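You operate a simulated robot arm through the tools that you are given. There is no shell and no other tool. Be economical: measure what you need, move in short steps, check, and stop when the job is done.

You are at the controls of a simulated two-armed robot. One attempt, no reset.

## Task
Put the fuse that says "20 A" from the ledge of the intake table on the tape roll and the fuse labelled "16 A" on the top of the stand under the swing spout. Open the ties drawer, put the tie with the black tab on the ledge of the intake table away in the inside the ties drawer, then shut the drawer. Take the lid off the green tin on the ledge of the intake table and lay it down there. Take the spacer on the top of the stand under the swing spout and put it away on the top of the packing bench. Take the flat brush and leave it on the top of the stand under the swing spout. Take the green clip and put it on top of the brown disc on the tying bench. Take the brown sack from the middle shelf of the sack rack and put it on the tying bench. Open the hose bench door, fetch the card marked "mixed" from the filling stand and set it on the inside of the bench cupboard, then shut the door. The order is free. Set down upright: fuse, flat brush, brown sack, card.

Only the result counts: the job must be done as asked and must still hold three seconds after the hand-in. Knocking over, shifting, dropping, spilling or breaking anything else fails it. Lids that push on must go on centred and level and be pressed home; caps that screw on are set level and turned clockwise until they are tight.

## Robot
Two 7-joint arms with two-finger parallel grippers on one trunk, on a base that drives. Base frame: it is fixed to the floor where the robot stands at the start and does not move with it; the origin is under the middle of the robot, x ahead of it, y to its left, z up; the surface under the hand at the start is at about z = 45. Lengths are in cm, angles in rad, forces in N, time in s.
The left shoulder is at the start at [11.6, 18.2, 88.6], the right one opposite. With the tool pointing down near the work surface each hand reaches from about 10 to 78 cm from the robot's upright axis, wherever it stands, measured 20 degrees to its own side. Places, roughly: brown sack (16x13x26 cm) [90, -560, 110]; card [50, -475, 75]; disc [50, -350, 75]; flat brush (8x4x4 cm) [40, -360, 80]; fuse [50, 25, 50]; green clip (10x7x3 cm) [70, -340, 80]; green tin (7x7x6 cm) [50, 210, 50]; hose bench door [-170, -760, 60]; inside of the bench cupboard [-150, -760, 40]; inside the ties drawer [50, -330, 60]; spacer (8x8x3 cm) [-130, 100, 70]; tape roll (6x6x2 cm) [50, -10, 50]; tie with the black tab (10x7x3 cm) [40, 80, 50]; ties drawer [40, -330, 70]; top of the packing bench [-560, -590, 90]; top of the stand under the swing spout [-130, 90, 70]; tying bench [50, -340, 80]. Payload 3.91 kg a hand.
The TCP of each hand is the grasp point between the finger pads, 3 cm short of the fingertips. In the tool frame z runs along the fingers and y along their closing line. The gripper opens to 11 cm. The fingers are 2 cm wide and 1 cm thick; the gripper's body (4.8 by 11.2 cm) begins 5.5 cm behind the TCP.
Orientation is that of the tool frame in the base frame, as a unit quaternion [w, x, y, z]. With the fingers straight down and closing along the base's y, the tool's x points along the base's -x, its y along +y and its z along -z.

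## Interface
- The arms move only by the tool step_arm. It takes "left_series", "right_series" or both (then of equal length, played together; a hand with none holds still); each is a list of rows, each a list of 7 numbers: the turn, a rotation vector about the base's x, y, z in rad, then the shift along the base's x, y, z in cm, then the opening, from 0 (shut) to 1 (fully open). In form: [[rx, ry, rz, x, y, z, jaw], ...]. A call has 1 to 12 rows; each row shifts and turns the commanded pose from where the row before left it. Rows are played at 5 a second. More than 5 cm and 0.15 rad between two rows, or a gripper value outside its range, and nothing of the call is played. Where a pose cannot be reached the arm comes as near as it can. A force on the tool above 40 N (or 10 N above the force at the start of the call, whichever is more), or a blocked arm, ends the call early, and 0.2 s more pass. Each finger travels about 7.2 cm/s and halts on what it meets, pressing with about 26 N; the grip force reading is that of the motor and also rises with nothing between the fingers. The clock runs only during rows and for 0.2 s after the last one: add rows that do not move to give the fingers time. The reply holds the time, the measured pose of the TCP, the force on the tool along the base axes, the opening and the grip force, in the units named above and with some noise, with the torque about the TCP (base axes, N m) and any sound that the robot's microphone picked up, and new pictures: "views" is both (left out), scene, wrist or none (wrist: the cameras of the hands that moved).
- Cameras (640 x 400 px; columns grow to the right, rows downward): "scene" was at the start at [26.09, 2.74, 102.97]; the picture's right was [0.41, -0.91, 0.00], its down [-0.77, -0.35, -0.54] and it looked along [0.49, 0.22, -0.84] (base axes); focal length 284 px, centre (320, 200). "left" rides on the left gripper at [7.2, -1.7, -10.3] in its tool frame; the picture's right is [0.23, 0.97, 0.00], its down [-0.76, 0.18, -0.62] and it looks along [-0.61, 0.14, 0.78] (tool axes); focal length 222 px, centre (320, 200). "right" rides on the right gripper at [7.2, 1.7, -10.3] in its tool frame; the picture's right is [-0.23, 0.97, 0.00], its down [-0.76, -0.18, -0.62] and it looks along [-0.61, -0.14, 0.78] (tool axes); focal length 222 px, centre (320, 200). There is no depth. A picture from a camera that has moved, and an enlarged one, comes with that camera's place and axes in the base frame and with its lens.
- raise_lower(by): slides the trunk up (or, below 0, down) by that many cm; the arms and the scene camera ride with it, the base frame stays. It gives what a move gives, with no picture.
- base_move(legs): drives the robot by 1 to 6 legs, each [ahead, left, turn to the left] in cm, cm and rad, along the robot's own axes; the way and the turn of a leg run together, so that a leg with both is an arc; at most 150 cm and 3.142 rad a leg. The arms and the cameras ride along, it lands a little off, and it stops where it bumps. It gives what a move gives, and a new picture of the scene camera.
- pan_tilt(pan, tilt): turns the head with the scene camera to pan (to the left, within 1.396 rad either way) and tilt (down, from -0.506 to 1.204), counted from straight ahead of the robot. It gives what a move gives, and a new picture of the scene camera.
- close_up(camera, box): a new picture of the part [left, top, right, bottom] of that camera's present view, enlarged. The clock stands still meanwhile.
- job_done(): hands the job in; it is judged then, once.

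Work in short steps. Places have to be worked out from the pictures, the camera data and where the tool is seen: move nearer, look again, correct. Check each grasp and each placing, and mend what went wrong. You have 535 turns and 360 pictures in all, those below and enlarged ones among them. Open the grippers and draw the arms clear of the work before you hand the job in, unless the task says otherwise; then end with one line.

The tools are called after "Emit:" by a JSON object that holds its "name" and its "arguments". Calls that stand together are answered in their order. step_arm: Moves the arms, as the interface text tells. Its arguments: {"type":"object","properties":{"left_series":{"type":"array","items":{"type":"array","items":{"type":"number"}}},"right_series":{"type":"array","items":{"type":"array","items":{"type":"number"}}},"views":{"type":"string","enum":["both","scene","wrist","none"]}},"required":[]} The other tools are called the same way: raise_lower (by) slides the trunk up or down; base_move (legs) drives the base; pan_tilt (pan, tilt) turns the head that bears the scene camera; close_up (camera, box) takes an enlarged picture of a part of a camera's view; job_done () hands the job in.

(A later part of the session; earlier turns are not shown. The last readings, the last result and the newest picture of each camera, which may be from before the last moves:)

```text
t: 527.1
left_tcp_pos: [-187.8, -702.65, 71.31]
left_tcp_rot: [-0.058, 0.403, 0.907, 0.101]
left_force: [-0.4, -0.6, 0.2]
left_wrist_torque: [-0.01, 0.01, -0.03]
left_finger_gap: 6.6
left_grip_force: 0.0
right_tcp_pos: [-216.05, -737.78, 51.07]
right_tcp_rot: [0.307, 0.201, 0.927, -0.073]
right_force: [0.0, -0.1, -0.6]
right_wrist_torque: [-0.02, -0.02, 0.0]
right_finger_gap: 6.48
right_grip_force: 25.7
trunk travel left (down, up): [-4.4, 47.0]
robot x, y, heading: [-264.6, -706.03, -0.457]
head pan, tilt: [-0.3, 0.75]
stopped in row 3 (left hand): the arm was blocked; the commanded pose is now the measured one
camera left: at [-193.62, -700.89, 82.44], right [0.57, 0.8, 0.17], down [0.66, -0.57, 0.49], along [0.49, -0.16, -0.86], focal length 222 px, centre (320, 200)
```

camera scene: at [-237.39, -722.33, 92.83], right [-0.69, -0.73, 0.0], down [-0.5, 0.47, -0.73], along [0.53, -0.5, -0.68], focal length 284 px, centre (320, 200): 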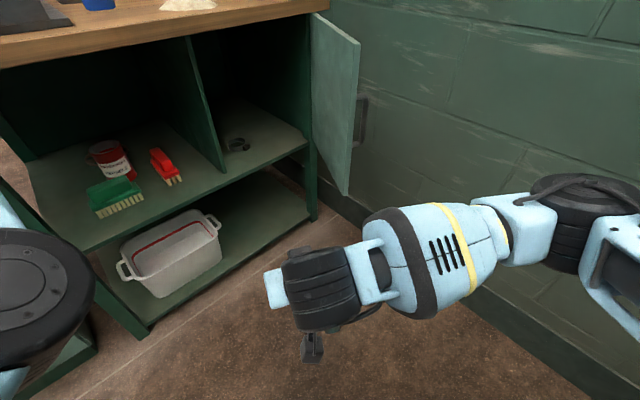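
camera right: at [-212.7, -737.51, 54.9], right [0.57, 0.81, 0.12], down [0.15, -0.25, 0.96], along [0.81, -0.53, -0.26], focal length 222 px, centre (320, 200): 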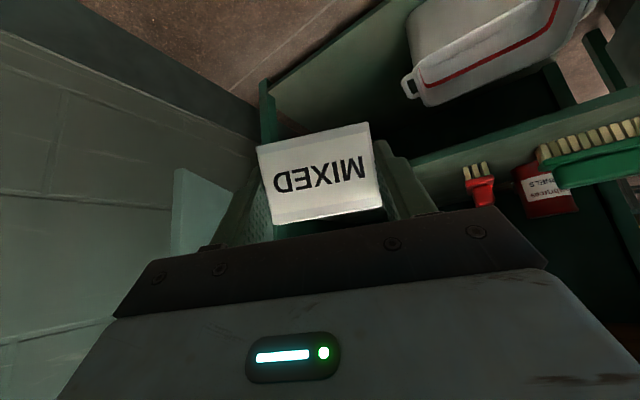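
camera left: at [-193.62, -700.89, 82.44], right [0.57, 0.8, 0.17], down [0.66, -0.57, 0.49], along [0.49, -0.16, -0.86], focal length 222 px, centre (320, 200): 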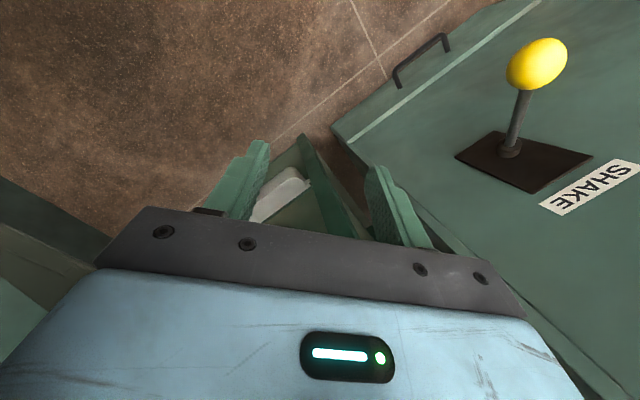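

The left hand is close to the FILTER cabinet; I move the base right/back first, then raise the arm.

Emit:
{"name": "base_move", "arguments": {"legs": [[-5, -9, 0]]}}

Emit:
{"name": "step_arm", "arguments": {"left_series": [[0, 0, 0, 1, 0, 3, 0.6], [0, 0, 0, 1, 0, 4, 0.6], [0, 0, 0, 0, 0, 4, 0.6], [0, 0, 0, 0, 0, 4, 0.6], [0, 0, 0, 0, 0, 4, 0.6], [0, 0, 0, 0, 0, 4, 0.6], [0, 0, 0, 0, 0, 4, 0.6], [0, 0, 0, 0, 0, 0, 0.6]], "views": "scene"}}

```text
t: 528.6
left_tcp_pos: [-196.22, -708.61, 71.26]
left_tcp_rot: [-0.058, 0.403, 0.908, 0.1]
left_force: [0.2, 0.2, 0.7]
left_wrist_torque: [-0.02, -0.01, 0.02]
left_finger_gap: 6.6
left_grip_force: 0.0
right_tcp_pos: [-224.43, -743.62, 50.99]
right_tcp_rot: [0.306, 0.202, 0.927, -0.075]
right_force: [0.2, 0.7, -0.8]
right_wrist_torque: [0.01, -0.01, 0.03]
right_finger_gap: 6.49
right_grip_force: 25.6
trunk travel left (down, up): [-4.4, 47.0]
robot x, y, heading: [-273.65, -712.21, -0.453]
head pan, tilt: [-0.3, 0.75]
camera scene: at [-245.76, -728.23, 92.82], right [-0.68, -0.73, 0.0], down [-0.5, 0.47, -0.73], along [0.53, -0.5, -0.68], focal length 284 px, centre (320, 200)
```

scene: 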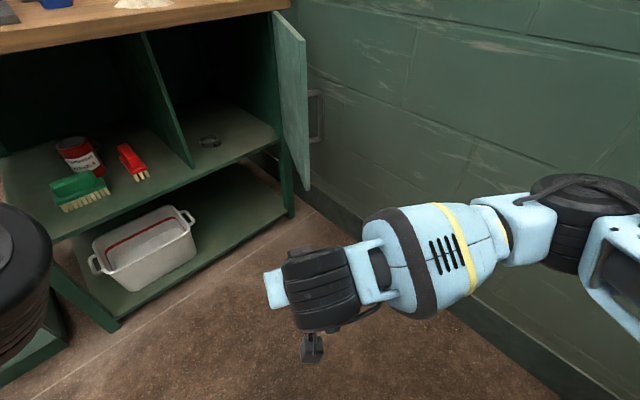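

```text
t: 530.4
left_tcp_pos: [-194.28, -708.14, 87.72]
left_tcp_rot: [-0.059, 0.402, 0.908, 0.101]
left_force: [0.3, -0.1, 1.4]
left_wrist_torque: [0.01, 0.02, 0.0]
left_finger_gap: 6.61
left_grip_force: 0.0
left hand out of reach, approached as far as the arm can: row 5, 6, 7
right_tcp_pos: [-224.43, -743.37, 51.09]
right_tcp_rot: [0.307, 0.201, 0.927, -0.073]
right_force: [-0.1, 0.2, 0.6]
right_wrist_torque: [0.04, 0.02, -0.02]
right_finger_gap: 6.5
right_grip_force: 26.6
trunk travel left (down, up): [-4.4, 47.0]
robot x, y, heading: [-273.14, -712.19, -0.454]
head pan, tilt: [-0.3, 0.75]
camera scene: at [-245.74, -728.23, 92.82], right [-0.68, -0.73, 0.0], down [-0.5, 0.47, -0.73], along [0.53, -0.5, -0.68], focal length 284 px, centre (320, 200)
```

scene: 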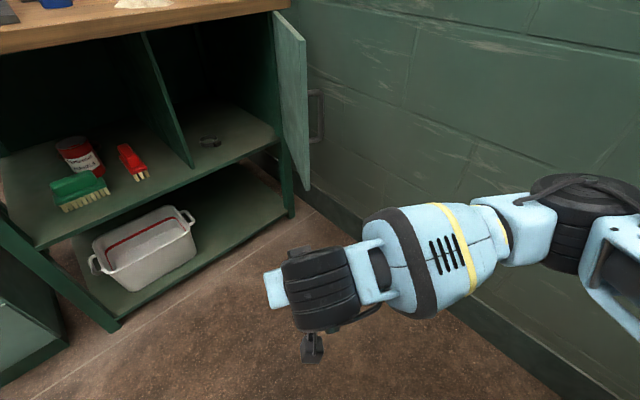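

Retract the left hand toward the body.

Emit:
{"name": "step_arm", "arguments": {"left_series": [[0, 0, 0.1, -4, 1.9, 0.5, 0.6], [0, 0, 0.1, -4, 1.9, 0.5, 0.6], [0, 0, 0.1, -4, 1.9, 0.5, 0.6], [0, 0, 0.08, -4, 1.5, 0.5, 0.6], [0, 0, 0, -4, 1, 0.5, 0.6], [0, 0, 0, -3, 1, 0.5, 0.6], [0, 0, 0, 0, 0, 0, 0.6]], "views": "none"}}

```text
t: 532.2
left_tcp_pos: [-215.09, -690.66, 90.23]
left_tcp_rot: [-0.077, 0.185, 0.978, 0.06]
left_force: [0.5, 0.2, 0.5]
left_wrist_torque: [0.01, 0.03, -0.01]
left_finger_gap: 6.61
left_grip_force: 0.0
left hand out of reach, approached as far as the arm can: row 3, 4, 5, 6
right_tcp_pos: [-224.44, -743.66, 50.96]
right_tcp_rot: [0.306, 0.201, 0.928, -0.074]
right_force: [-0.2, -1.0, -0.5]
right_wrist_torque: [0.0, -0.03, -0.02]
right_finger_gap: 6.47
right_grip_force: 26.3
trunk travel left (down, up): [-4.4, 47.0]
robot x, y, heading: [-273.24, -711.56, -0.451]
head pan, tilt: [-0.3, 0.75]
stopped in row 7 (left hand): the arm was blocked; the commanded pose is now the measured one
```

Raise the left hand 12 and bring it inward a bit.

Emit:
{"name": "step_arm", "arguments": {"left_series": [[0, 0, 0, 0, 0, 4, 0.6], [0, 0, 0, -1, -2, 4, 0.6], [0, 0, 0, -1.5, -3, 4, 0.6], [0, 0, 0, -1.5, -3, 2, 0.6], [0, 0, 0, -1.5, -3, 0, 0.6], [0, 0, 0, 0, 0, 0, 0.6]], "views": "none"}}

Emit:
{"name": "base_move", "arguments": {"legs": [[28, 4, 0]]}}

```text
refused: row 3 steps farther than a row can; nothing moved
```

```text
t: 534.1
left_tcp_pos: [-188.49, -698.81, 90.22]
left_tcp_rot: [-0.077, 0.183, 0.978, 0.061]
left_force: [0.0, -0.1, 0.1]
left_wrist_torque: [-0.01, 0.0, -0.01]
left_finger_gap: 6.61
left_grip_force: 0.1
right_tcp_pos: [-197.49, -751.81, 50.99]
right_tcp_rot: [0.306, 0.199, 0.928, -0.073]
right_force: [0.3, 0.0, 0.0]
right_wrist_torque: [0.03, 0.0, 0.06]
right_finger_gap: 6.48
right_grip_force: 25.6
trunk travel left (down, up): [-4.4, 47.0]
robot x, y, heading: [-246.65, -720.2, -0.446]
head pan, tilt: [-0.3, 0.75]
camera scene: at [-218.87, -736.57, 92.81], right [-0.68, -0.73, 0.0], down [-0.5, 0.46, -0.73], along [0.54, -0.5, -0.68], focal length 284 px, centre (320, 200)
```

scene: 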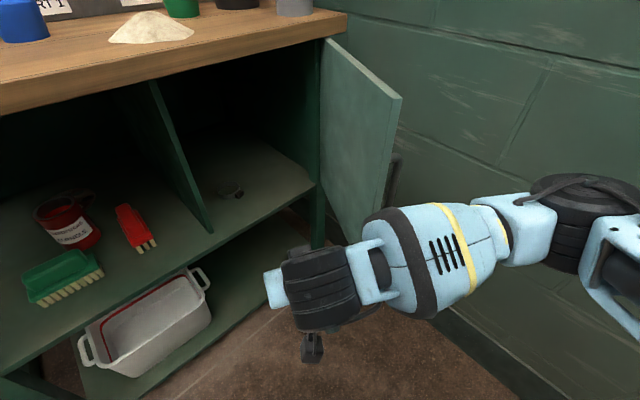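

Emit:
{"name": "step_arm", "arguments": {"left_series": [[0, 0, 0, 0, 0, 4, 0.6], [0, 0, 0, 0, -1, 4, 0.6], [0, 0, 0, -1, -2, 4, 0.6], [0, 0, 0, -1, -3, 3, 0.6], [0, 0, 0, -1, -3, 2, 0.6], [0, 0, 0, -1, -3, 1, 0.6], [0, 0, 0, 0, 0, 0, 0.6]], "views": "wrist"}}

```text
t: 535.9
left_tcp_pos: [-191.55, -697.84, 92.49]
left_tcp_rot: [-0.086, 0.149, 0.984, 0.036]
left_force: [0.7, -0.4, 0.6]
left_wrist_torque: [0.03, 0.02, -0.01]
left_finger_gap: 6.61
left_grip_force: 0.0
left hand out of reach, approached as far as the arm can: row 1, 2, 3, 4, 5, 6
right_tcp_pos: [-197.55, -751.74, 51.06]
right_tcp_rot: [0.307, 0.199, 0.928, -0.073]
right_force: [0.2, 0.2, 0.0]
right_wrist_torque: [0.02, 0.0, 0.03]
right_finger_gap: 6.47
right_grip_force: 26.1
trunk travel left (down, up): [-4.4, 47.0]
robot x, y, heading: [-246.56, -720.45, -0.449]
head pan, tilt: [-0.3, 0.75]
stopped in row 7 (left hand): the arm was blocked; the commanded pose is now the measured one
camera left: at [-197.09, -698.34, 103.93], right [0.08, 0.99, 0.09], down [0.87, -0.11, 0.48], along [0.49, 0.04, -0.87], focal length 222 px, centre (320, 200)
```

left: 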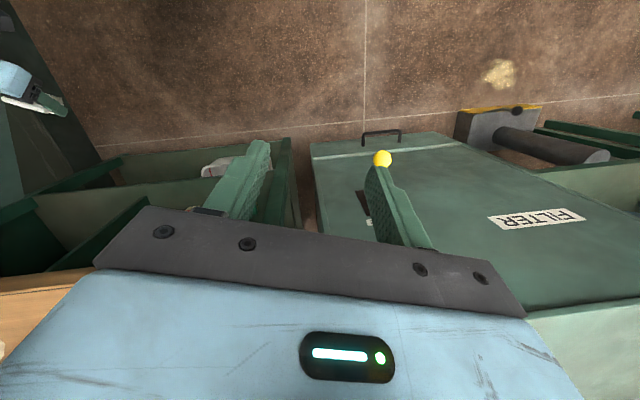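

I raise the trunk 16 (left hand gets clear height) and lower the right hand correspondingly.

Emit:
{"name": "raise_lower", "arguments": {"by": 16}}

Emit:
{"name": "step_arm", "arguments": {"right_series": [[0, 0, 0, 0, 0, -4, 0], [0, 0, 0, 0, 0, -4, 0], [0, 0, 0, 0, 0, -4, 0], [0, 0, 0, 0, 0, -3, 0], [0, 0, 0, 0, 0, 0, 0]], "left_series": [[0, 0, 0, 0, 2, 2, 0.6], [0, 0, 0, 0, 2, 2, 0.6], [0, 0, 0, 0, 2, 0, 0.6], [0, 0, 0, 0, 0, 0, 0.6], [0, 0, 0, 0, 0, 0, 0.6]], "views": "scene"}}

```text
t: 537.8
left_tcp_pos: [-191.44, -697.68, 108.6]
left_tcp_rot: [-0.086, 0.147, 0.985, 0.036]
left_force: [-0.8, -0.3, -0.7]
left_wrist_torque: [0.01, -0.01, 0.01]
left_finger_gap: 6.58
left_grip_force: 0.0
right_tcp_pos: [-197.47, -751.77, 66.96]
right_tcp_rot: [0.306, 0.2, 0.928, -0.073]
right_force: [-0.1, 0.4, -0.8]
right_wrist_torque: [0.0, 0.06, 0.03]
right_finger_gap: 6.5
right_grip_force: 26.1
trunk travel left (down, up): [-20.4, 31.0]
robot x, y, heading: [-246.46, -720.46, -0.451]
head pan, tilt: [-0.3, 0.75]
```

```text
t: 539.0
left_tcp_pos: [-191.25, -692.09, 112.59]
left_tcp_rot: [-0.086, 0.15, 0.984, 0.037]
left_force: [0.3, 0.3, 0.1]
left_wrist_torque: [-0.02, 0.0, 0.0]
left_finger_gap: 6.62
left_grip_force: 0.1
right_tcp_pos: [-197.45, -751.74, 51.84]
right_tcp_rot: [0.307, 0.199, 0.928, -0.073]
right_force: [1.1, -0.8, 0.6]
right_wrist_torque: [0.01, -0.02, 0.02]
right_finger_gap: 6.5
right_grip_force: 26.2
trunk travel left (down, up): [-20.4, 31.0]
robot x, y, heading: [-246.43, -720.56, -0.445]
head pan, tilt: [-0.3, 0.75]
camera scene: at [-224.62, -733.8, 111.19], right [-0.68, -0.73, 0.0], down [-0.5, 0.46, -0.73], along [0.54, -0.5, -0.68], focal length 284 px, centre (320, 200)
```

scene: 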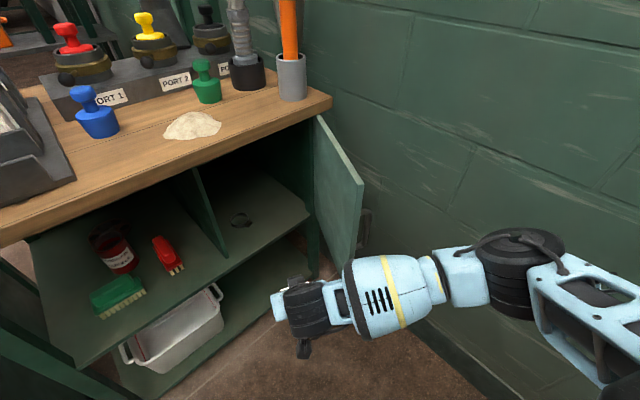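

I re-level the card (pitch back 0.11) and drive ahead 18.

Emit:
{"name": "step_arm", "arguments": {"right_series": [[-0.047, -0.099, 0, 0, 0, 0, 0], [0, 0, 0, 0, 0, 0, 0]], "views": "none"}}

Emit:
{"name": "base_move", "arguments": {"legs": [[18, 0, 0]]}}

Emit:
{"name": "step_arm", "arguments": {"right_series": [[0, 0, 0, 0, 0, 0, 0]], "views": "wrist"}}

```text
t: 539.5
left_tcp_pos: [-191.46, -692.12, 112.59]
left_tcp_rot: [-0.086, 0.15, 0.984, 0.038]
left_force: [-0.2, 0.5, 0.2]
left_wrist_torque: [-0.01, -0.01, 0.0]
left_finger_gap: 6.61
left_grip_force: 0.0
right_tcp_pos: [-197.46, -751.81, 51.94]
right_tcp_rot: [0.358, 0.195, 0.909, -0.085]
right_force: [-0.2, -0.2, 0.3]
right_wrist_torque: [-0.01, 0.03, 0.0]
right_finger_gap: 6.5
right_grip_force: 25.8
trunk travel left (down, up): [-20.4, 31.0]
robot x, y, heading: [-246.45, -720.21, -0.449]
head pan, tilt: [-0.3, 0.75]
```

```text
t: 540.9
left_tcp_pos: [-179.76, -697.92, 112.57]
left_tcp_rot: [-0.086, 0.156, 0.983, 0.037]
left_force: [0.2, 0.4, 0.6]
left_wrist_torque: [-0.01, -0.04, 0.02]
left_finger_gap: 6.62
left_grip_force: 0.0
right_tcp_pos: [-187.3, -755.51, 51.72]
right_tcp_rot: [0.351, 0.183, 0.916, -0.071]
right_force: [-0.9, -1.2, 0.1]
right_wrist_torque: [-0.01, -0.04, 0.02]
right_finger_gap: 6.53
right_grip_force: 26.1
trunk travel left (down, up): [-20.4, 31.0]
robot x, y, heading: [-234.96, -726.14, -0.455]
head pan, tilt: [-0.3, 0.75]
stopped in leg 1: the robot was blocked; the commanded pose is now the measured one
camera scene: at [-213.45, -739.32, 111.28], right [-0.69, -0.73, 0.0], down [-0.49, 0.47, -0.73], along [0.53, -0.5, -0.68], focal length 284 px, centre (320, 200)
```

scene: 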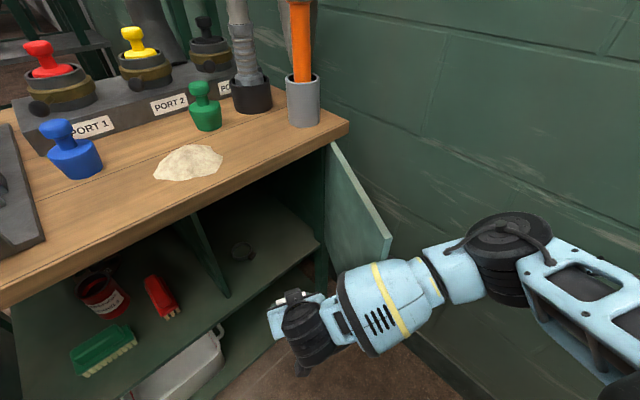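

```text
t: 541.3
left_tcp_pos: [-179.95, -697.89, 112.59]
left_tcp_rot: [-0.085, 0.155, 0.983, 0.037]
left_force: [-0.5, -0.1, -0.4]
left_wrist_torque: [0.04, -0.02, 0.02]
left_finger_gap: 6.61
left_grip_force: 0.1
right_tcp_pos: [-187.28, -755.75, 51.75]
right_tcp_rot: [0.351, 0.184, 0.915, -0.073]
right_force: [0.4, 0.4, 1.0]
right_wrist_torque: [0.02, 0.01, 0.02]
right_finger_gap: 6.46
right_grip_force: 25.4
trunk travel left (down, up): [-20.4, 31.0]
robot x, y, heading: [-234.6, -726.17, -0.454]
head pan, tilt: [-0.3, 0.75]
camera right: at [-197.85, -749.25, 54.47], right [0.53, 0.83, 0.15], down [0.07, -0.22, 0.97], along [0.84, -0.51, -0.17], focal length 222 px, centre (320, 200)
```

right: 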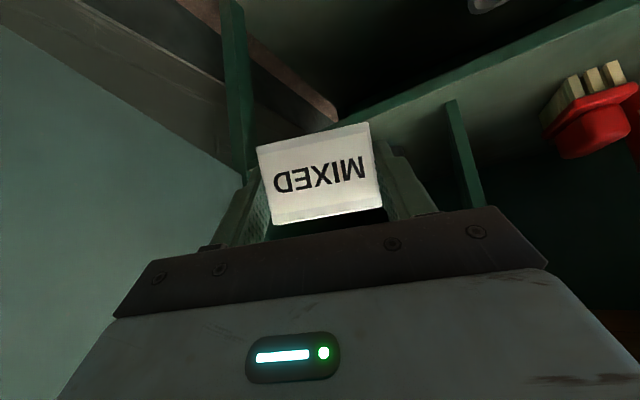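

Blocked by the elbow; extending the arm now, 12 cm ahead into the cupboard.

Emit:
{"name": "step_arm", "arguments": {"right_series": [[0, 0, 0, 2.7, -1.2, 0, 0], [0, 0, 0, 2.7, -1.2, 0, 0], [0, 0, 0, 2.7, -1.2, 0, 0], [0, 0, 0, 2.7, -1.2, 0, 0], [0, 0, 0, 0, 0, 0, 0]]}}

```text
t: 542.7
left_tcp_pos: [-183.33, -698.16, 112.4]
left_tcp_rot: [-0.087, 0.153, 0.984, 0.038]
left_force: [-0.8, 0.0, -0.1]
left_wrist_torque: [-0.03, -0.01, 0.04]
left_finger_gap: 6.6
left_grip_force: 0.1
right_tcp_pos: [-179.94, -761.38, 51.5]
right_tcp_rot: [0.351, 0.189, 0.914, -0.076]
right_force: [-0.5, 0.2, -0.9]
right_wrist_torque: [-0.02, -0.03, -0.06]
right_finger_gap: 6.51
right_grip_force: 25.7
trunk travel left (down, up): [-20.4, 31.0]
robot x, y, heading: [-239.13, -726.54, -0.454]
head pan, tilt: [-0.3, 0.75]
stopped in row 5 (right hand): the arm was blocked; the commanded pose is now the measured one
camera scene: at [-216.76, -739.7, 111.06], right [-0.68, -0.73, 0.0], down [-0.5, 0.47, -0.73], along [0.53, -0.5, -0.68], focal length 284 px, centre (320, 200)
camera right: at [-190.46, -754.73, 54.36], right [0.54, 0.83, 0.15], down [0.07, -0.22, 0.97], along [0.84, -0.52, -0.17], focal length 222 px, centre (320, 200)
```

scene: 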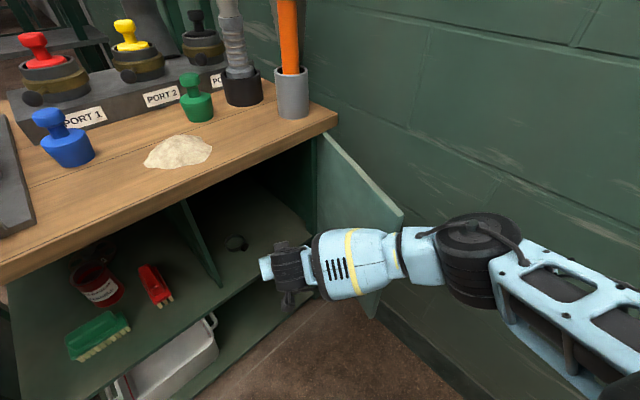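
right: 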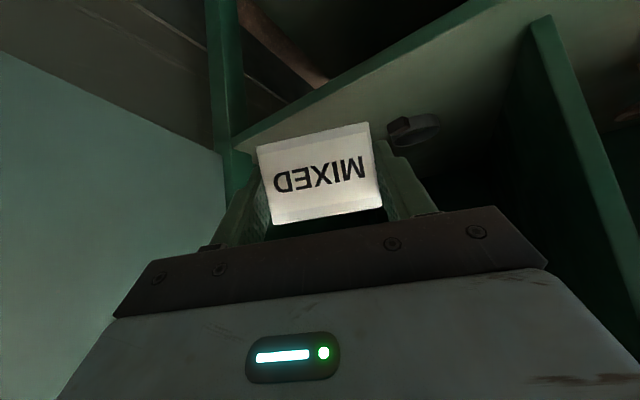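

The elbow is against the wall. I back off 15, extend the arm 8 cm more while free, then drive in.

Emit:
{"name": "base_move", "arguments": {"legs": [[-15, 2, 0]]}}

Emit:
{"name": "step_arm", "arguments": {"right_series": [[0, 0, 0, 2.3, -0.6, 0, 0], [0, 0, 0, 2.3, -0.6, 0, 0], [0, 0, 0, 2.3, -0.6, 0, 0], [0, 0, 0, 1.5, -0.4, 0, 0], [0, 0, 0, 0, 0, 0, 0]], "views": "scene"}}

```text
t: 544.0
left_tcp_pos: [-196.18, -689.8, 112.61]
left_tcp_rot: [-0.086, 0.153, 0.984, 0.038]
left_force: [-1.0, 0.4, 1.0]
left_wrist_torque: [0.0, -0.01, 0.01]
left_finger_gap: 6.59
left_grip_force: 0.0
right_tcp_pos: [-192.42, -752.97, 51.97]
right_tcp_rot: [0.354, 0.187, 0.913, -0.076]
right_force: [-0.4, -0.1, 0.6]
right_wrist_torque: [0.01, 0.0, -0.04]
right_finger_gap: 6.49
right_grip_force: 25.9
trunk travel left (down, up): [-20.4, 31.0]
robot x, y, heading: [-251.16, -717.98, -0.455]
head pan, tilt: [-0.3, 0.75]
camera scene: at [-229.62, -731.48, 111.21], right [-0.68, -0.73, 0.0], down [-0.5, 0.47, -0.73], along [0.53, -0.5, -0.68], focal length 284 px, centre (320, 200)
```

scene: 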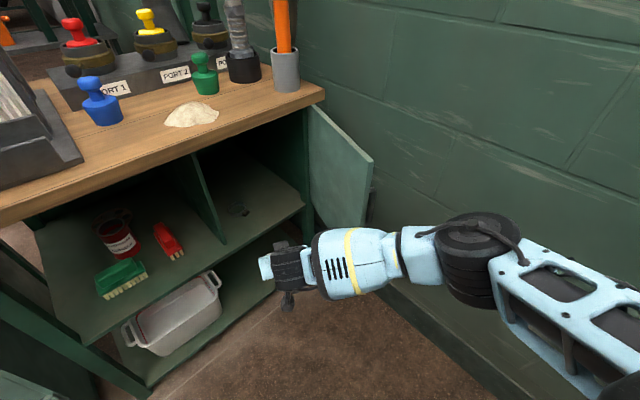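

```text
t: 545.2
left_tcp_pos: [-196.13, -689.97, 112.61]
left_tcp_rot: [-0.086, 0.153, 0.984, 0.038]
left_force: [-0.4, -0.1, -0.3]
left_wrist_torque: [0.01, 0.02, -0.04]
left_finger_gap: 6.59
left_grip_force: 0.0
right_tcp_pos: [-184.34, -755.33, 51.84]
right_tcp_rot: [0.353, 0.187, 0.914, -0.075]
right_force: [0.8, -0.8, 0.4]
right_wrist_torque: [0.0, 0.01, 0.01]
right_finger_gap: 6.52
right_grip_force: 25.7
trunk travel left (down, up): [-20.4, 31.0]
robot x, y, heading: [-251.11, -717.75, -0.451]
head pan, tilt: [-0.3, 0.75]
camera scene: at [-229.56, -731.55, 111.18], right [-0.68, -0.73, 0.0], down [-0.5, 0.47, -0.73], along [0.53, -0.5, -0.68], focal length 284 px, centre (320, 200)
```

scene: 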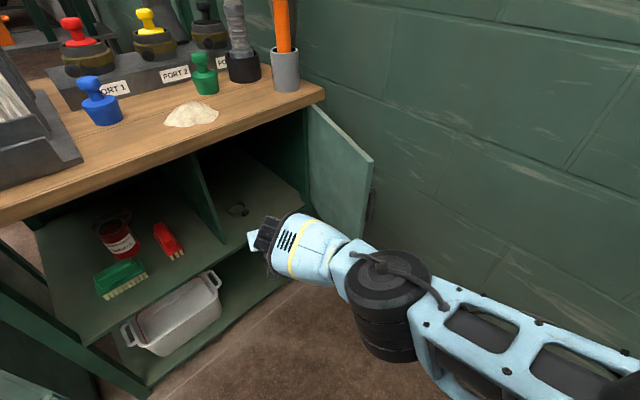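

Now drive ahead 19 with the extended arm.

Emit:
{"name": "base_move", "arguments": {"legs": [[19, -1, 0]]}}

Emit:
{"name": "step_arm", "arguments": {"right_series": [[0, 0, 0, 0, 0, 0, 0]], "views": "wrist"}}

```text
t: 546.8
left_tcp_pos: [-179.53, -699.15, 112.61]
left_tcp_rot: [-0.086, 0.152, 0.984, 0.039]
left_force: [-0.1, -0.2, 0.8]
left_wrist_torque: [0.02, 0.02, -0.02]
left_finger_gap: 6.58
left_grip_force: 0.1
right_tcp_pos: [-167.7, -764.58, 51.84]
right_tcp_rot: [0.354, 0.189, 0.913, -0.076]
right_force: [-0.5, 1.0, -0.1]
right_wrist_torque: [0.01, -0.05, 0.03]
right_finger_gap: 6.47
right_grip_force: 26.0
trunk travel left (down, up): [-20.4, 31.0]
robot x, y, heading: [-234.34, -727.09, -0.451]
head pan, tilt: [-0.3, 0.75]
camera scene: at [-212.9, -740.74, 111.17], right [-0.68, -0.73, 0.0], down [-0.5, 0.47, -0.73], along [0.53, -0.5, -0.68], focal length 284 px, centre (320, 200)
```

scene: 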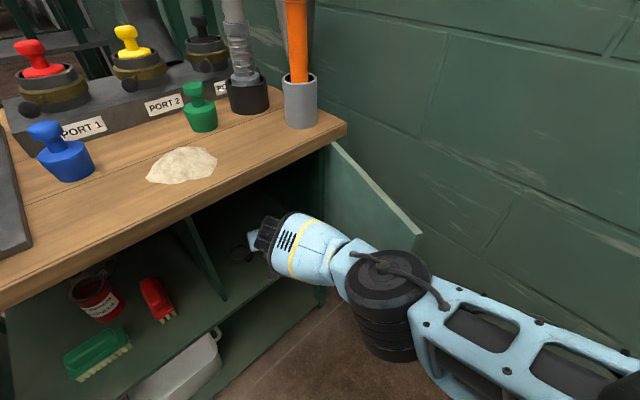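

```text
t: 547.2
left_tcp_pos: [-179.49, -699.18, 112.66]
left_tcp_rot: [-0.085, 0.152, 0.984, 0.038]
left_force: [-0.2, -0.4, 0.0]
left_wrist_torque: [-0.01, 0.04, 0.0]
left_finger_gap: 6.59
left_grip_force: 0.1
right_tcp_pos: [-167.8, -764.59, 51.8]
right_tcp_rot: [0.353, 0.188, 0.913, -0.076]
right_force: [0.2, 0.7, -0.6]
right_wrist_torque: [-0.01, 0.01, -0.01]
right_finger_gap: 6.48
right_grip_force: 26.0
trunk travel left (down, up): [-20.4, 31.0]
robot x, y, heading: [-234.72, -726.99, -0.454]
head pan, tilt: [-0.3, 0.75]
camera right: at [-178.25, -758.03, 54.59], right [0.54, 0.83, 0.15], down [0.06, -0.22, 0.97], along [0.84, -0.52, -0.17], focal length 222 px, centre (320, 200)
```

right: 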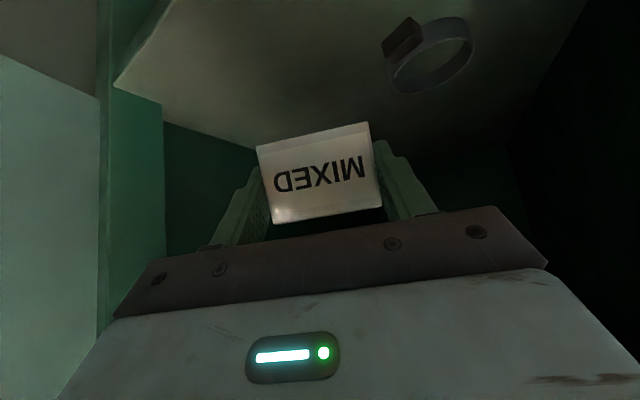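

The card is inside the cupboard. I go 1.5 further and lower to the floor in small steps.

Emit:
{"name": "step_arm", "arguments": {"right_series": [[0, 0, 0, 1.3, -1.0, -1.5, 0], [0, 0, 0, 0, 0, -1.5, 0], [0, 0, 0, 0, 0, -1.0, 0], [0, 0, 0, 0, 0, -0.6, 0], [0, 0, 0, 0, 0, 0, 0]], "views": "wrist"}}

```text
t: 548.4
left_tcp_pos: [-179.57, -699.19, 112.63]
left_tcp_rot: [-0.086, 0.153, 0.984, 0.038]
left_force: [0.2, 0.7, 0.3]
left_wrist_torque: [-0.02, 0.01, -0.01]
left_finger_gap: 6.63
left_grip_force: 0.0
right_tcp_pos: [-167.71, -764.51, 51.8]
right_tcp_rot: [0.353, 0.19, 0.913, -0.077]
right_force: [0.2, -0.1, -0.9]
right_wrist_torque: [0.01, 0.0, -0.03]
right_finger_gap: 6.5
right_grip_force: 26.0
right hand out of reach, approached as far as the arm can: row 1, 2, 3, 4
trunk travel left (down, up): [-20.4, 31.0]
robot x, y, heading: [-234.82, -727.0, -0.45]
head pan, tilt: [-0.3, 0.75]
camera right: at [-178.24, -758.04, 54.61], right [0.54, 0.83, 0.15], down [0.06, -0.22, 0.97], along [0.84, -0.52, -0.17], focal length 222 px, centre (320, 200)
```

right: 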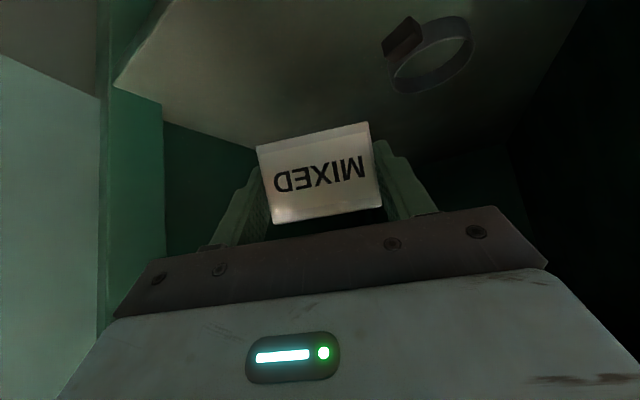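

The arm is at full reach; I lower with the trunk instead.

Emit:
{"name": "raise_lower", "arguments": {"by": -5}}

Emit:
{"name": "raise_lower", "arguments": {"by": -1}}

```text
t: 549.3
left_tcp_pos: [-178.76, -699.56, 106.73]
left_tcp_rot: [-0.095, 0.153, 0.983, 0.043]
left_force: [0.5, -0.2, -0.1]
left_wrist_torque: [-0.02, -0.03, 0.0]
left_finger_gap: 6.6
left_grip_force: 0.2
right_tcp_pos: [-167.85, -764.45, 47.0]
right_tcp_rot: [0.355, 0.188, 0.913, -0.075]
right_force: [-1.2, -0.3, 0.6]
right_wrist_torque: [0.01, 0.01, 0.0]
right_finger_gap: 6.49
right_grip_force: 25.9
trunk travel left (down, up): [-15.4, 36.0]
robot x, y, heading: [-234.86, -727.0, -0.451]
head pan, tilt: [-0.3, 0.75]
```

```text
t: 549.9
left_tcp_pos: [-178.67, -699.65, 105.46]
left_tcp_rot: [-0.096, 0.152, 0.983, 0.045]
left_force: [0.7, 0.5, -0.1]
left_wrist_torque: [-0.03, -0.05, 0.01]
left_finger_gap: 6.58
left_grip_force: 0.1
right_tcp_pos: [-167.83, -764.56, 45.86]
right_tcp_rot: [0.354, 0.188, 0.913, -0.076]
right_force: [1.4, -0.2, -0.4]
right_wrist_torque: [0.0, -0.01, 0.01]
right_finger_gap: 6.47
right_grip_force: 25.7
trunk travel left (down, up): [-14.4, 37.0]
robot x, y, heading: [-235.1, -727.62, -0.452]
head pan, tilt: [-0.3, 0.75]
```

Emit:
{"name": "raise_lower", "arguments": {"by": -0.6}}

Emit:
{"name": "close_up", "arguments": {"camera": "right", "box": [180, 60, 460, 240]}}

```text
t: 550.4
left_tcp_pos: [-178.65, -699.53, 104.93]
left_tcp_rot: [-0.094, 0.154, 0.983, 0.046]
left_force: [0.0, 0.2, -0.7]
left_wrist_torque: [0.01, -0.05, 0.02]
left_finger_gap: 6.59
left_grip_force: 0.0
right_tcp_pos: [-167.79, -764.59, 45.45]
right_tcp_rot: [0.354, 0.189, 0.913, -0.075]
right_force: [0.8, 0.3, 1.3]
right_wrist_torque: [0.01, -0.01, 0.01]
right_finger_gap: 6.47
right_grip_force: 26.2
trunk travel left (down, up): [-13.8, 37.6]
robot x, y, heading: [-234.85, -727.58, -0.452]
head pan, tilt: [-0.3, 0.75]
```

```text
2.22 times, centred on (320, 150) of right
camera zoom: at [-178.31, -758.04, 48.05], right [0.54, 0.83, 0.15], down [0.06, -0.22, 0.97], along [0.84, -0.52, -0.17], focal length 494 px, centre (320, 311)
```

zoom: 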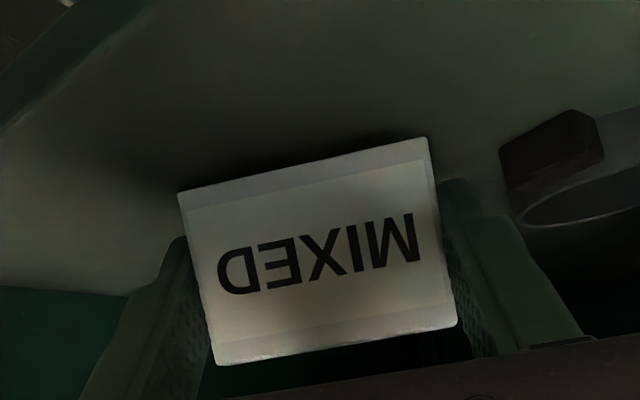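

Almost touching. Lower another 0.5.

Emit:
{"name": "raise_lower", "arguments": {"by": -0.5}}

Emit:
{"name": "raise_lower", "arguments": {"by": -0.4}}

```text
t: 551.0
left_tcp_pos: [-178.68, -699.52, 104.33]
left_tcp_rot: [-0.095, 0.153, 0.983, 0.047]
left_force: [0.1, 0.3, 0.3]
left_wrist_torque: [0.03, -0.02, -0.02]
left_finger_gap: 6.59
left_grip_force: 0.1
right_tcp_pos: [-167.8, -764.48, 44.76]
right_tcp_rot: [0.353, 0.188, 0.913, -0.075]
right_force: [0.7, 0.2, -0.1]
right_wrist_torque: [0.0, -0.02, 0.03]
right_finger_gap: 6.48
right_grip_force: 25.9
trunk travel left (down, up): [-13.3, 38.1]
robot x, y, heading: [-234.62, -727.11, -0.456]
head pan, tilt: [-0.3, 0.75]
```

```text
t: 551.5
left_tcp_pos: [-178.79, -699.46, 103.8]
left_tcp_rot: [-0.094, 0.154, 0.982, 0.048]
left_force: [0.3, -0.2, -0.5]
left_wrist_torque: [-0.02, -0.01, 0.02]
left_finger_gap: 6.61
left_grip_force: 0.0
right_tcp_pos: [-167.77, -764.46, 44.46]
right_tcp_rot: [0.355, 0.188, 0.913, -0.075]
right_force: [-0.5, 0.7, 8.5]
right_wrist_torque: [0.16, -0.33, -0.02]
right_finger_gap: 6.48
right_grip_force: 26.3
trunk travel left (down, up): [-12.9, 38.5]
robot x, y, heading: [-234.74, -727.06, -0.452]
head pan, tilt: [-0.3, 0.75]
```

Contact. Release gently with limited opening.

Emit:
{"name": "step_arm", "arguments": {"right_series": [[0, 0, 0, 0, 0, 0, 0.64], [0, 0, 0, 0, 0, 0, 0.7], [0, 0, 0, 0, 0, 0, 0.74], [0, 0, 0, 0, 0, 0, 0.74]], "views": "none"}}

Emit:
{"name": "close_up", "arguments": {"camera": "right", "box": [180, 40, 500, 240]}}

```text
t: 552.5
left_tcp_pos: [-178.66, -699.45, 103.84]
left_tcp_rot: [-0.093, 0.153, 0.983, 0.048]
left_force: [0.1, 1.3, -1.1]
left_wrist_torque: [0.02, -0.01, -0.01]
left_finger_gap: 6.6
left_grip_force: 0.0
right_tcp_pos: [-167.76, -764.47, 44.42]
right_tcp_rot: [0.353, 0.189, 0.913, -0.076]
right_force: [-4.2, -2.6, 4.8]
right_wrist_torque: [0.11, -0.05, 0.03]
right_finger_gap: 7.93
right_grip_force: 0.1
trunk travel left (down, up): [-12.9, 38.5]
robot x, y, heading: [-234.69, -727.15, -0.453]
head pan, tilt: [-0.3, 0.75]
```

```text
2.00 times, centred on (340, 140) of right
camera zoom: at [-178.35, -758.07, 47.13], right [0.54, 0.83, 0.15], down [0.06, -0.21, 0.97], along [0.84, -0.52, -0.17], focal length 444 px, centre (280, 320)
```

zoom: 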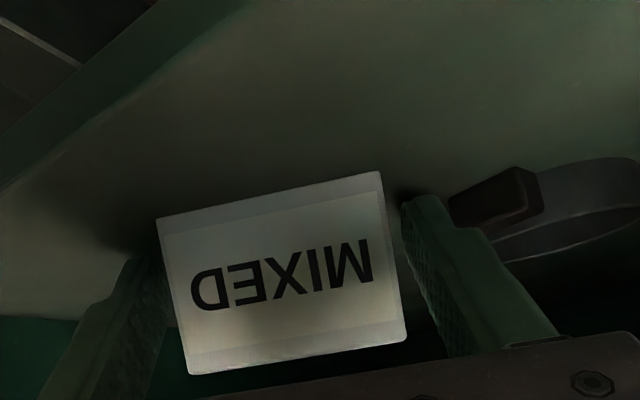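

The card stands upright. I withdraw along the hand's own axis, then check.

Emit:
{"name": "step_arm", "arguments": {"right_series": [[0, 0, 0, -0.6, 0.25, 0.75, 0.74], [0, 0, 0, -1.8, 0.8, 2.2, 0.74], [0, 0, 0, -2.2, 1.0, 2.5, 0.74], [0, 0, 0, -3, 1.3, 1.5, 0.74], [0, 0, 0, -3.5, 1.6, 0, 0.74], [0, 0, 0, 0, 0, 0, 0.74]]}}

Emit:
{"name": "close_up", "arguments": {"camera": "right", "box": [180, 40, 500, 240]}}

```text
t: 553.9
left_tcp_pos: [-178.63, -699.55, 103.95]
left_tcp_rot: [-0.096, 0.154, 0.982, 0.048]
left_force: [-0.5, -0.1, 0.2]
left_wrist_torque: [-0.01, 0.0, 0.03]
left_finger_gap: 6.6
left_grip_force: 0.0
right_tcp_pos: [-178.84, -759.52, 51.31]
right_tcp_rot: [0.353, 0.188, 0.913, -0.075]
right_force: [-0.9, -0.2, -0.1]
right_wrist_torque: [0.01, -0.01, 0.02]
right_finger_gap: 8.15
right_grip_force: 0.0
trunk travel left (down, up): [-12.9, 38.5]
robot x, y, heading: [-234.92, -727.55, -0.451]
head pan, tilt: [-0.3, 0.75]
camera scene: at [-210.17, -742.06, 102.33], right [-0.68, -0.73, 0.0], down [-0.5, 0.47, -0.73], along [0.53, -0.5, -0.68], focal length 284 px, centre (320, 200)
camera right: at [-189.35, -753.0, 53.95], right [0.54, 0.83, 0.15], down [0.06, -0.22, 0.97], along [0.84, -0.52, -0.17], focal length 222 px, centre (320, 200)
```

scene: 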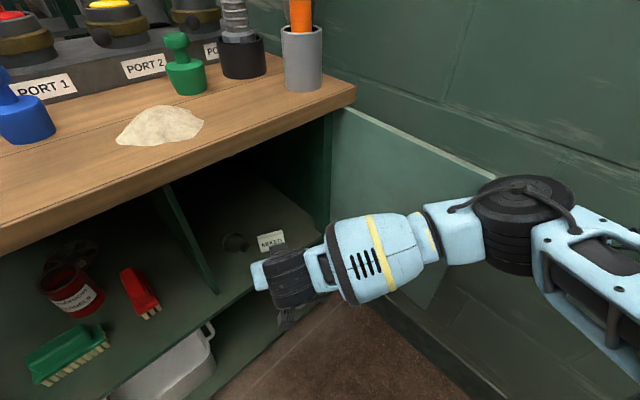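
right: 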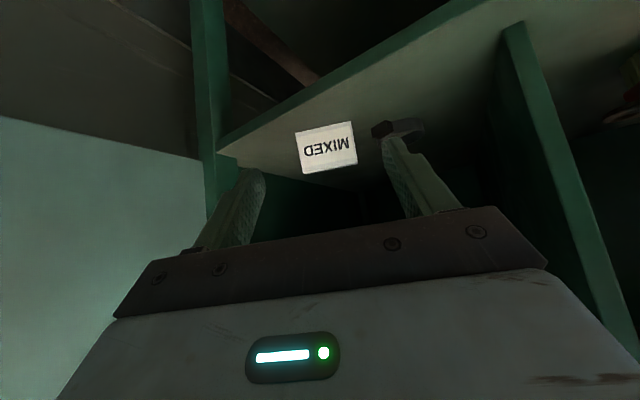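

```text
2.00 times, centred on (340, 140) of right
camera zoom: at [-189.35, -753.0, 53.95], right [0.54, 0.83, 0.15], down [0.06, -0.22, 0.97], along [0.84, -0.52, -0.17], focal length 444 px, centre (280, 320)
```

zoom: 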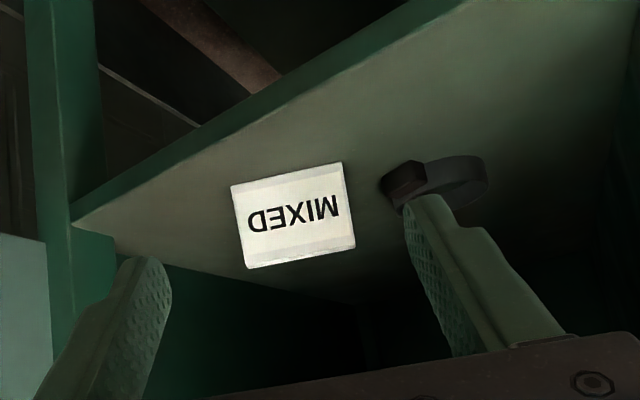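

Card is in place. Now to close the door: I back off, raise the trunk, and re-pose the right hand pointing down to straddle the door's top edge.

Emit:
{"name": "base_move", "arguments": {"legs": [[-22, 6, 0]]}}

Emit:
{"name": "raise_lower", "arguments": {"by": 24}}

Emit:
{"name": "step_arm", "arguments": {"left_series": [[0, 0, 0, -4, 1, 0, 0.6], [0, 0, 0, -4, 1, 0, 0.6], [0, 0, 0, -4, -1, 0, 0.6], [0, 0, 0, -3, -2, 0, 0.6], [0, 0, 0, -2, -3, 0, 0.6], [0, 0, 0, -1, -4, 0, 0.6], [0, 0, 0, 0, 0, 0, 0.6]], "right_series": [[0.05, 0.12, 0, -1, 0.5, 1, 0.8], [0.05, 0.12, 0, -1, 0.5, 1, 0.8], [0.05, 0.12, 0, -1, 0.5, 1, 0.8], [0.05, 0.12, 0, -1, 0.5, 1, 0.8], [0.05, 0.12, 0, -1, 0.5, 1, 0.8], [0.05, 0.1, 0, 0, 0, 0, 0.8], [0, 0, 0, 0, 0, 0, 0.8]], "views": "scene"}}

```text
t: 555.6
left_tcp_pos: [-195.57, -684.76, 103.95]
left_tcp_rot: [-0.094, 0.155, 0.982, 0.048]
left_force: [0.4, -0.2, -0.4]
left_wrist_torque: [0.03, 0.01, -0.03]
left_finger_gap: 6.58
left_grip_force: 0.1
right_tcp_pos: [-195.73, -744.68, 51.26]
right_tcp_rot: [0.353, 0.19, 0.913, -0.076]
right_force: [1.3, -1.0, -0.2]
right_wrist_torque: [0.01, -0.01, 0.0]
right_finger_gap: 8.14
right_grip_force: 0.0
trunk travel left (down, up): [-12.9, 38.5]
robot x, y, heading: [-251.65, -712.61, -0.459]
head pan, tilt: [-0.3, 0.75]
camera scene: at [-227.08, -727.17, 102.35], right [-0.69, -0.73, 0.0], down [-0.5, 0.47, -0.73], along [0.53, -0.5, -0.68], focal length 284 px, centre (320, 200)
```

scene: 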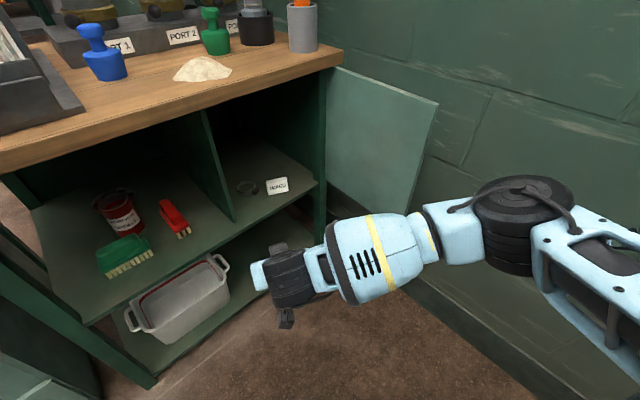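

```text
t: 558.1
left_tcp_pos: [-195.33, -684.77, 127.85]
left_tcp_rot: [-0.094, 0.156, 0.982, 0.048]
left_force: [-0.5, -0.3, 0.0]
left_wrist_torque: [0.0, -0.02, -0.04]
left_finger_gap: 6.6
left_grip_force: 0.0
right_tcp_pos: [-195.81, -744.73, 75.05]
right_tcp_rot: [0.353, 0.19, 0.913, -0.075]
right_force: [-0.5, -0.1, 0.0]
right_wrist_torque: [0.04, 0.01, 0.01]
right_finger_gap: 8.12
right_grip_force: 0.0
trunk travel left (down, up): [-36.9, 14.5]
robot x, y, heading: [-251.83, -712.1, -0.458]
head pan, tilt: [-0.3, 0.75]
```

```text
t: 559.9
left_tcp_pos: [-213.96, -684.47, 125.96]
left_tcp_rot: [-0.095, 0.11, 0.989, 0.01]
left_force: [0.5, 0.0, 0.5]
left_wrist_torque: [0.01, 0.01, -0.02]
left_finger_gap: 6.58
left_grip_force: 0.1
left hand out of reach, approached as far as the arm can: row 5, 6
right_tcp_pos: [-200.7, -742.28, 80.3]
right_tcp_rot: [-0.012, 0.201, 0.979, -0.001]
right_force: [-0.7, 0.6, 0.2]
right_wrist_torque: [0.01, 0.03, 0.03]
right_finger_gap: 8.81
right_grip_force: 0.1
trunk travel left (down, up): [-36.9, 14.5]
robot x, y, heading: [-251.77, -712.53, -0.456]
head pan, tilt: [-0.3, 0.75]
stopped in row 7 (left hand): the arm was blocked; the commanded pose is now the measured one
camera scene: at [-234.18, -723.69, 128.24], right [-0.69, -0.73, 0.0], down [-0.5, 0.47, -0.73], along [0.53, -0.5, -0.68], focal length 284 px, centre (320, 200)
```

scene: 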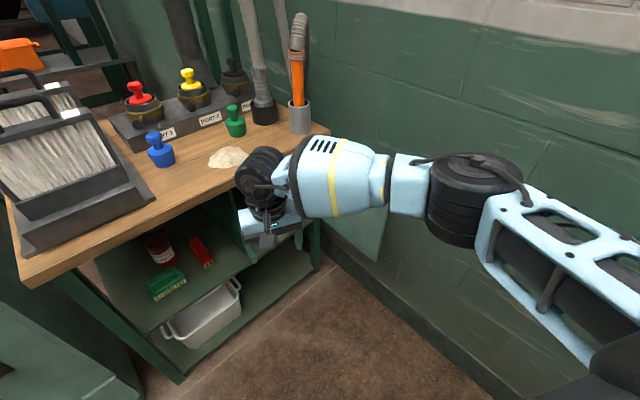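

Door edge is at ≈[-203,-784.5], top z≈76. I turn to heading -0.9, raise the right hand, and yaw it so that it closes along y.

Emit:
{"name": "base_move", "arguments": {"legs": [[0, 0, -0.444]]}}

Emit:
{"name": "step_arm", "arguments": {"right_series": [[0, 0, 0.14, 0, 0, 2, 0.8], [0, 0, 0.14, 0, 0, 2, 0.8], [0, 0, 0.14, 0, 0, 2, 0.8], [0, 0, 0.14, 0, 0, 2, 0.8], [0, 0, 0.14, 0, 0, 2, 0.8], [0, 0, 0.14, 0, 0, 0, 0.8], [0, 0, 0, 0, 0, 0, 0.8]], "views": "scene"}}

```text
t: 561.6
left_tcp_pos: [-205.76, -703.25, 126.02]
left_tcp_rot: [-0.09, 0.323, 0.942, 0.032]
left_force: [-0.2, 1.0, 0.2]
left_wrist_torque: [0.01, 0.03, 0.02]
left_finger_gap: 6.62
left_grip_force: 0.1
right_tcp_pos: [-218.47, -761.07, 80.33]
right_tcp_rot: [-0.012, 0.41, 0.912, 0.001]
right_force: [-0.4, 0.0, 0.9]
right_wrist_torque: [-0.01, 0.0, 0.0]
right_finger_gap: 8.79
right_grip_force: 0.2
trunk travel left (down, up): [-36.9, 14.5]
robot x, y, heading: [-251.6, -712.27, -0.896]
head pan, tilt: [-0.3, 0.75]
camera scene: at [-240.65, -730.02, 128.25], right [-0.93, -0.37, 0.0], down [-0.25, 0.63, -0.73], along [0.27, -0.68, -0.68], focal length 284 px, centre (320, 200)
```

scene: 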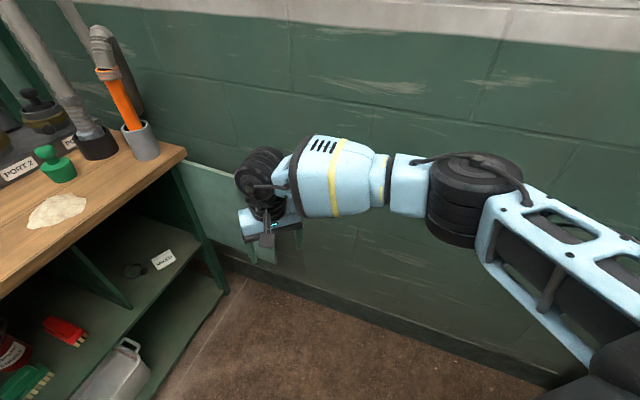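

```text
t: 563.2
left_tcp_pos: [-205.77, -703.2, 126.03]
left_tcp_rot: [-0.091, 0.323, 0.942, 0.031]
left_force: [0.5, -0.9, 0.3]
left_wrist_torque: [-0.02, -0.03, 0.02]
left_finger_gap: 6.61
left_grip_force: 0.0
right_tcp_pos: [-218.38, -761.02, 90.26]
right_tcp_rot: [-0.011, 0.036, 0.999, -0.003]
right_force: [0.5, 0.1, 0.1]
right_wrist_torque: [0.02, 0.0, 0.02]
right_finger_gap: 8.79
right_grip_force: 0.1
right hand out of reach, approached as far as the arm can: row 6
trunk travel left (down, up): [-36.9, 14.5]
robot x, y, heading: [-251.8, -712.46, -0.898]
head pan, tilt: [-0.3, 0.75]
camera scene: at [-240.64, -730.0, 128.25], right [-0.93, -0.37, 0.0], down [-0.25, 0.63, -0.73], along [0.27, -0.68, -0.68], focal length 284 px, centre (320, 200)
```

scene: 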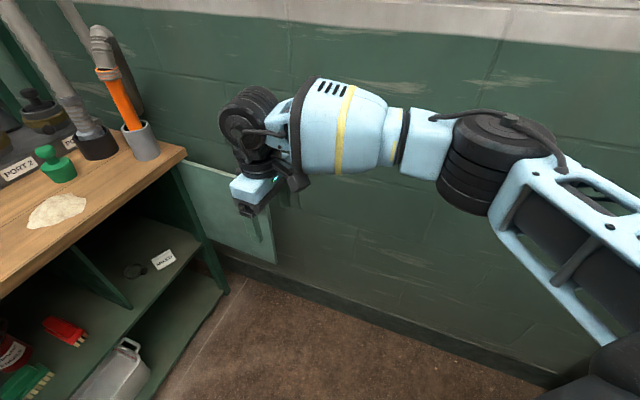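

Drive the base ahead 28 to bring the right hand over the door's top edge.

Emit:
{"name": "base_move", "arguments": {"legs": [[28, 4, 0]]}}

Emit:
{"name": "step_arm", "arguments": {"right_series": [[0, 0, 0, 0, 0, 0, 0.8]], "views": "wrist"}}

```text
t: 565.2
left_tcp_pos: [-185.2, -722.3, 125.95]
left_tcp_rot: [-0.091, 0.322, 0.942, 0.031]
left_force: [-0.1, -0.7, -0.3]
left_wrist_torque: [0.02, 0.0, -0.01]
left_finger_gap: 6.58
left_grip_force: 0.0
right_tcp_pos: [-197.72, -780.18, 90.18]
right_tcp_rot: [-0.013, 0.035, 0.999, -0.003]
right_force: [0.3, -0.3, -0.2]
right_wrist_torque: [0.01, 0.01, 0.0]
right_finger_gap: 8.83
right_grip_force: 0.0
trunk travel left (down, up): [-36.9, 14.5]
robot x, y, heading: [-231.27, -731.46, -0.892]
head pan, tilt: [-0.3, 0.75]
camera scene: at [-220.04, -749.14, 128.24], right [-0.93, -0.37, 0.0], down [-0.25, 0.63, -0.73], along [0.27, -0.68, -0.68], focal length 284 px, centre (320, 200)
```

scene: 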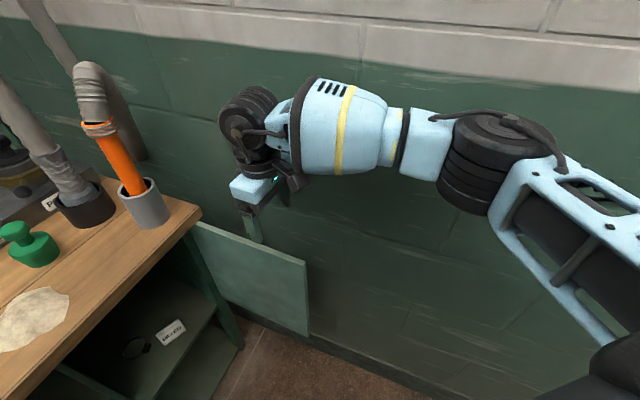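

```text
t: 565.6
left_tcp_pos: [-185.31, -722.19, 125.97]
left_tcp_rot: [-0.09, 0.321, 0.942, 0.031]
left_force: [0.0, 0.0, -0.5]
left_wrist_torque: [-0.01, 0.02, 0.01]
left_finger_gap: 6.63
left_grip_force: 0.1
right_tcp_pos: [-197.81, -780.02, 90.3]
right_tcp_rot: [-0.012, 0.036, 0.999, -0.003]
right_force: [-0.1, -0.4, -0.2]
right_wrist_torque: [0.02, -0.02, 0.0]
right_finger_gap: 8.8
right_grip_force: 0.1
trunk travel left (down, up): [-36.9, 14.5]
robot x, y, heading: [-231.04, -731.44, -0.893]
head pan, tilt: [-0.3, 0.75]
camera right: at [-204.58, -777.75, 100.76], right [0.3, 0.96, -0.01], down [0.76, -0.23, 0.61], along [0.58, -0.19, -0.79], focal length 222 px, centre (320, 200)
```

right: 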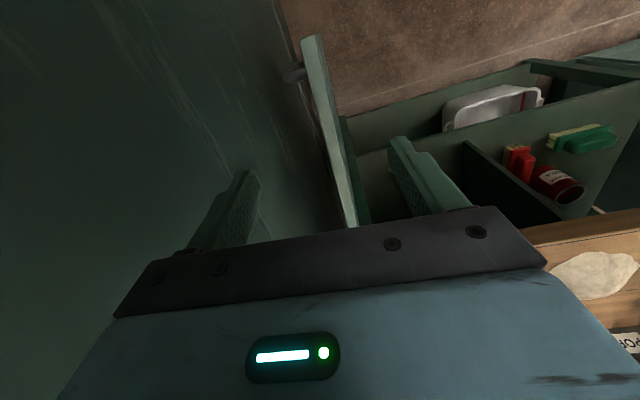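

The door's top edge lies right between the fingers (y≈-779.4). Lower 15 to straddle it.

Emit:
{"name": "step_arm", "arguments": {"right_series": [[0, 0, 0, 0, 0.5, -4, 0.8], [0, 0, 0, 0, 0, -4, 0.8], [0, 0, 0, 0, 0, -4, 0.8], [0, 0, 0, 0, 0, -3.5, 0.8], [0, 0, 0, 0, 0, 0, 0.8]], "views": "wrist"}}

```text
t: 566.8
left_tcp_pos: [-185.25, -722.17, 126.01]
left_tcp_rot: [-0.09, 0.321, 0.942, 0.03]
left_force: [0.6, 0.6, 1.4]
left_wrist_torque: [-0.02, -0.03, 0.0]
left_finger_gap: 6.59
left_grip_force: 0.0
right_tcp_pos: [-197.72, -779.65, 74.85]
right_tcp_rot: [-0.012, 0.036, 0.999, -0.003]
right_force: [-0.3, -0.4, 0.3]
right_wrist_torque: [-0.01, -0.02, -0.03]
right_finger_gap: 8.82
right_grip_force: 0.0
trunk travel left (down, up): [-36.9, 14.5]
robot x, y, heading: [-231.01, -731.34, -0.891]
head pan, tilt: [-0.3, 0.75]
camera right: at [-204.48, -777.33, 85.3], right [0.3, 0.96, -0.01], down [0.76, -0.23, 0.61], along [0.58, -0.19, -0.79], focal length 222 px, centre (320, 200)
```

right: 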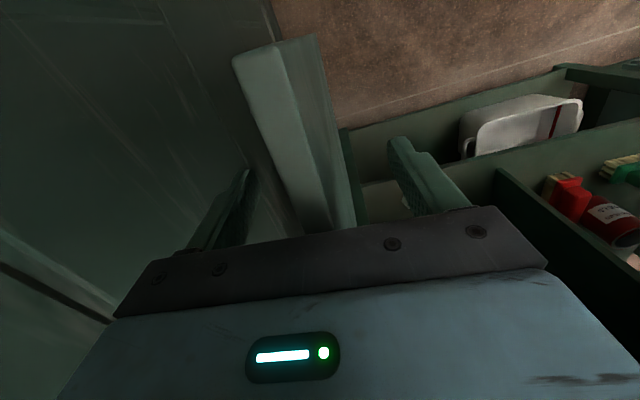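

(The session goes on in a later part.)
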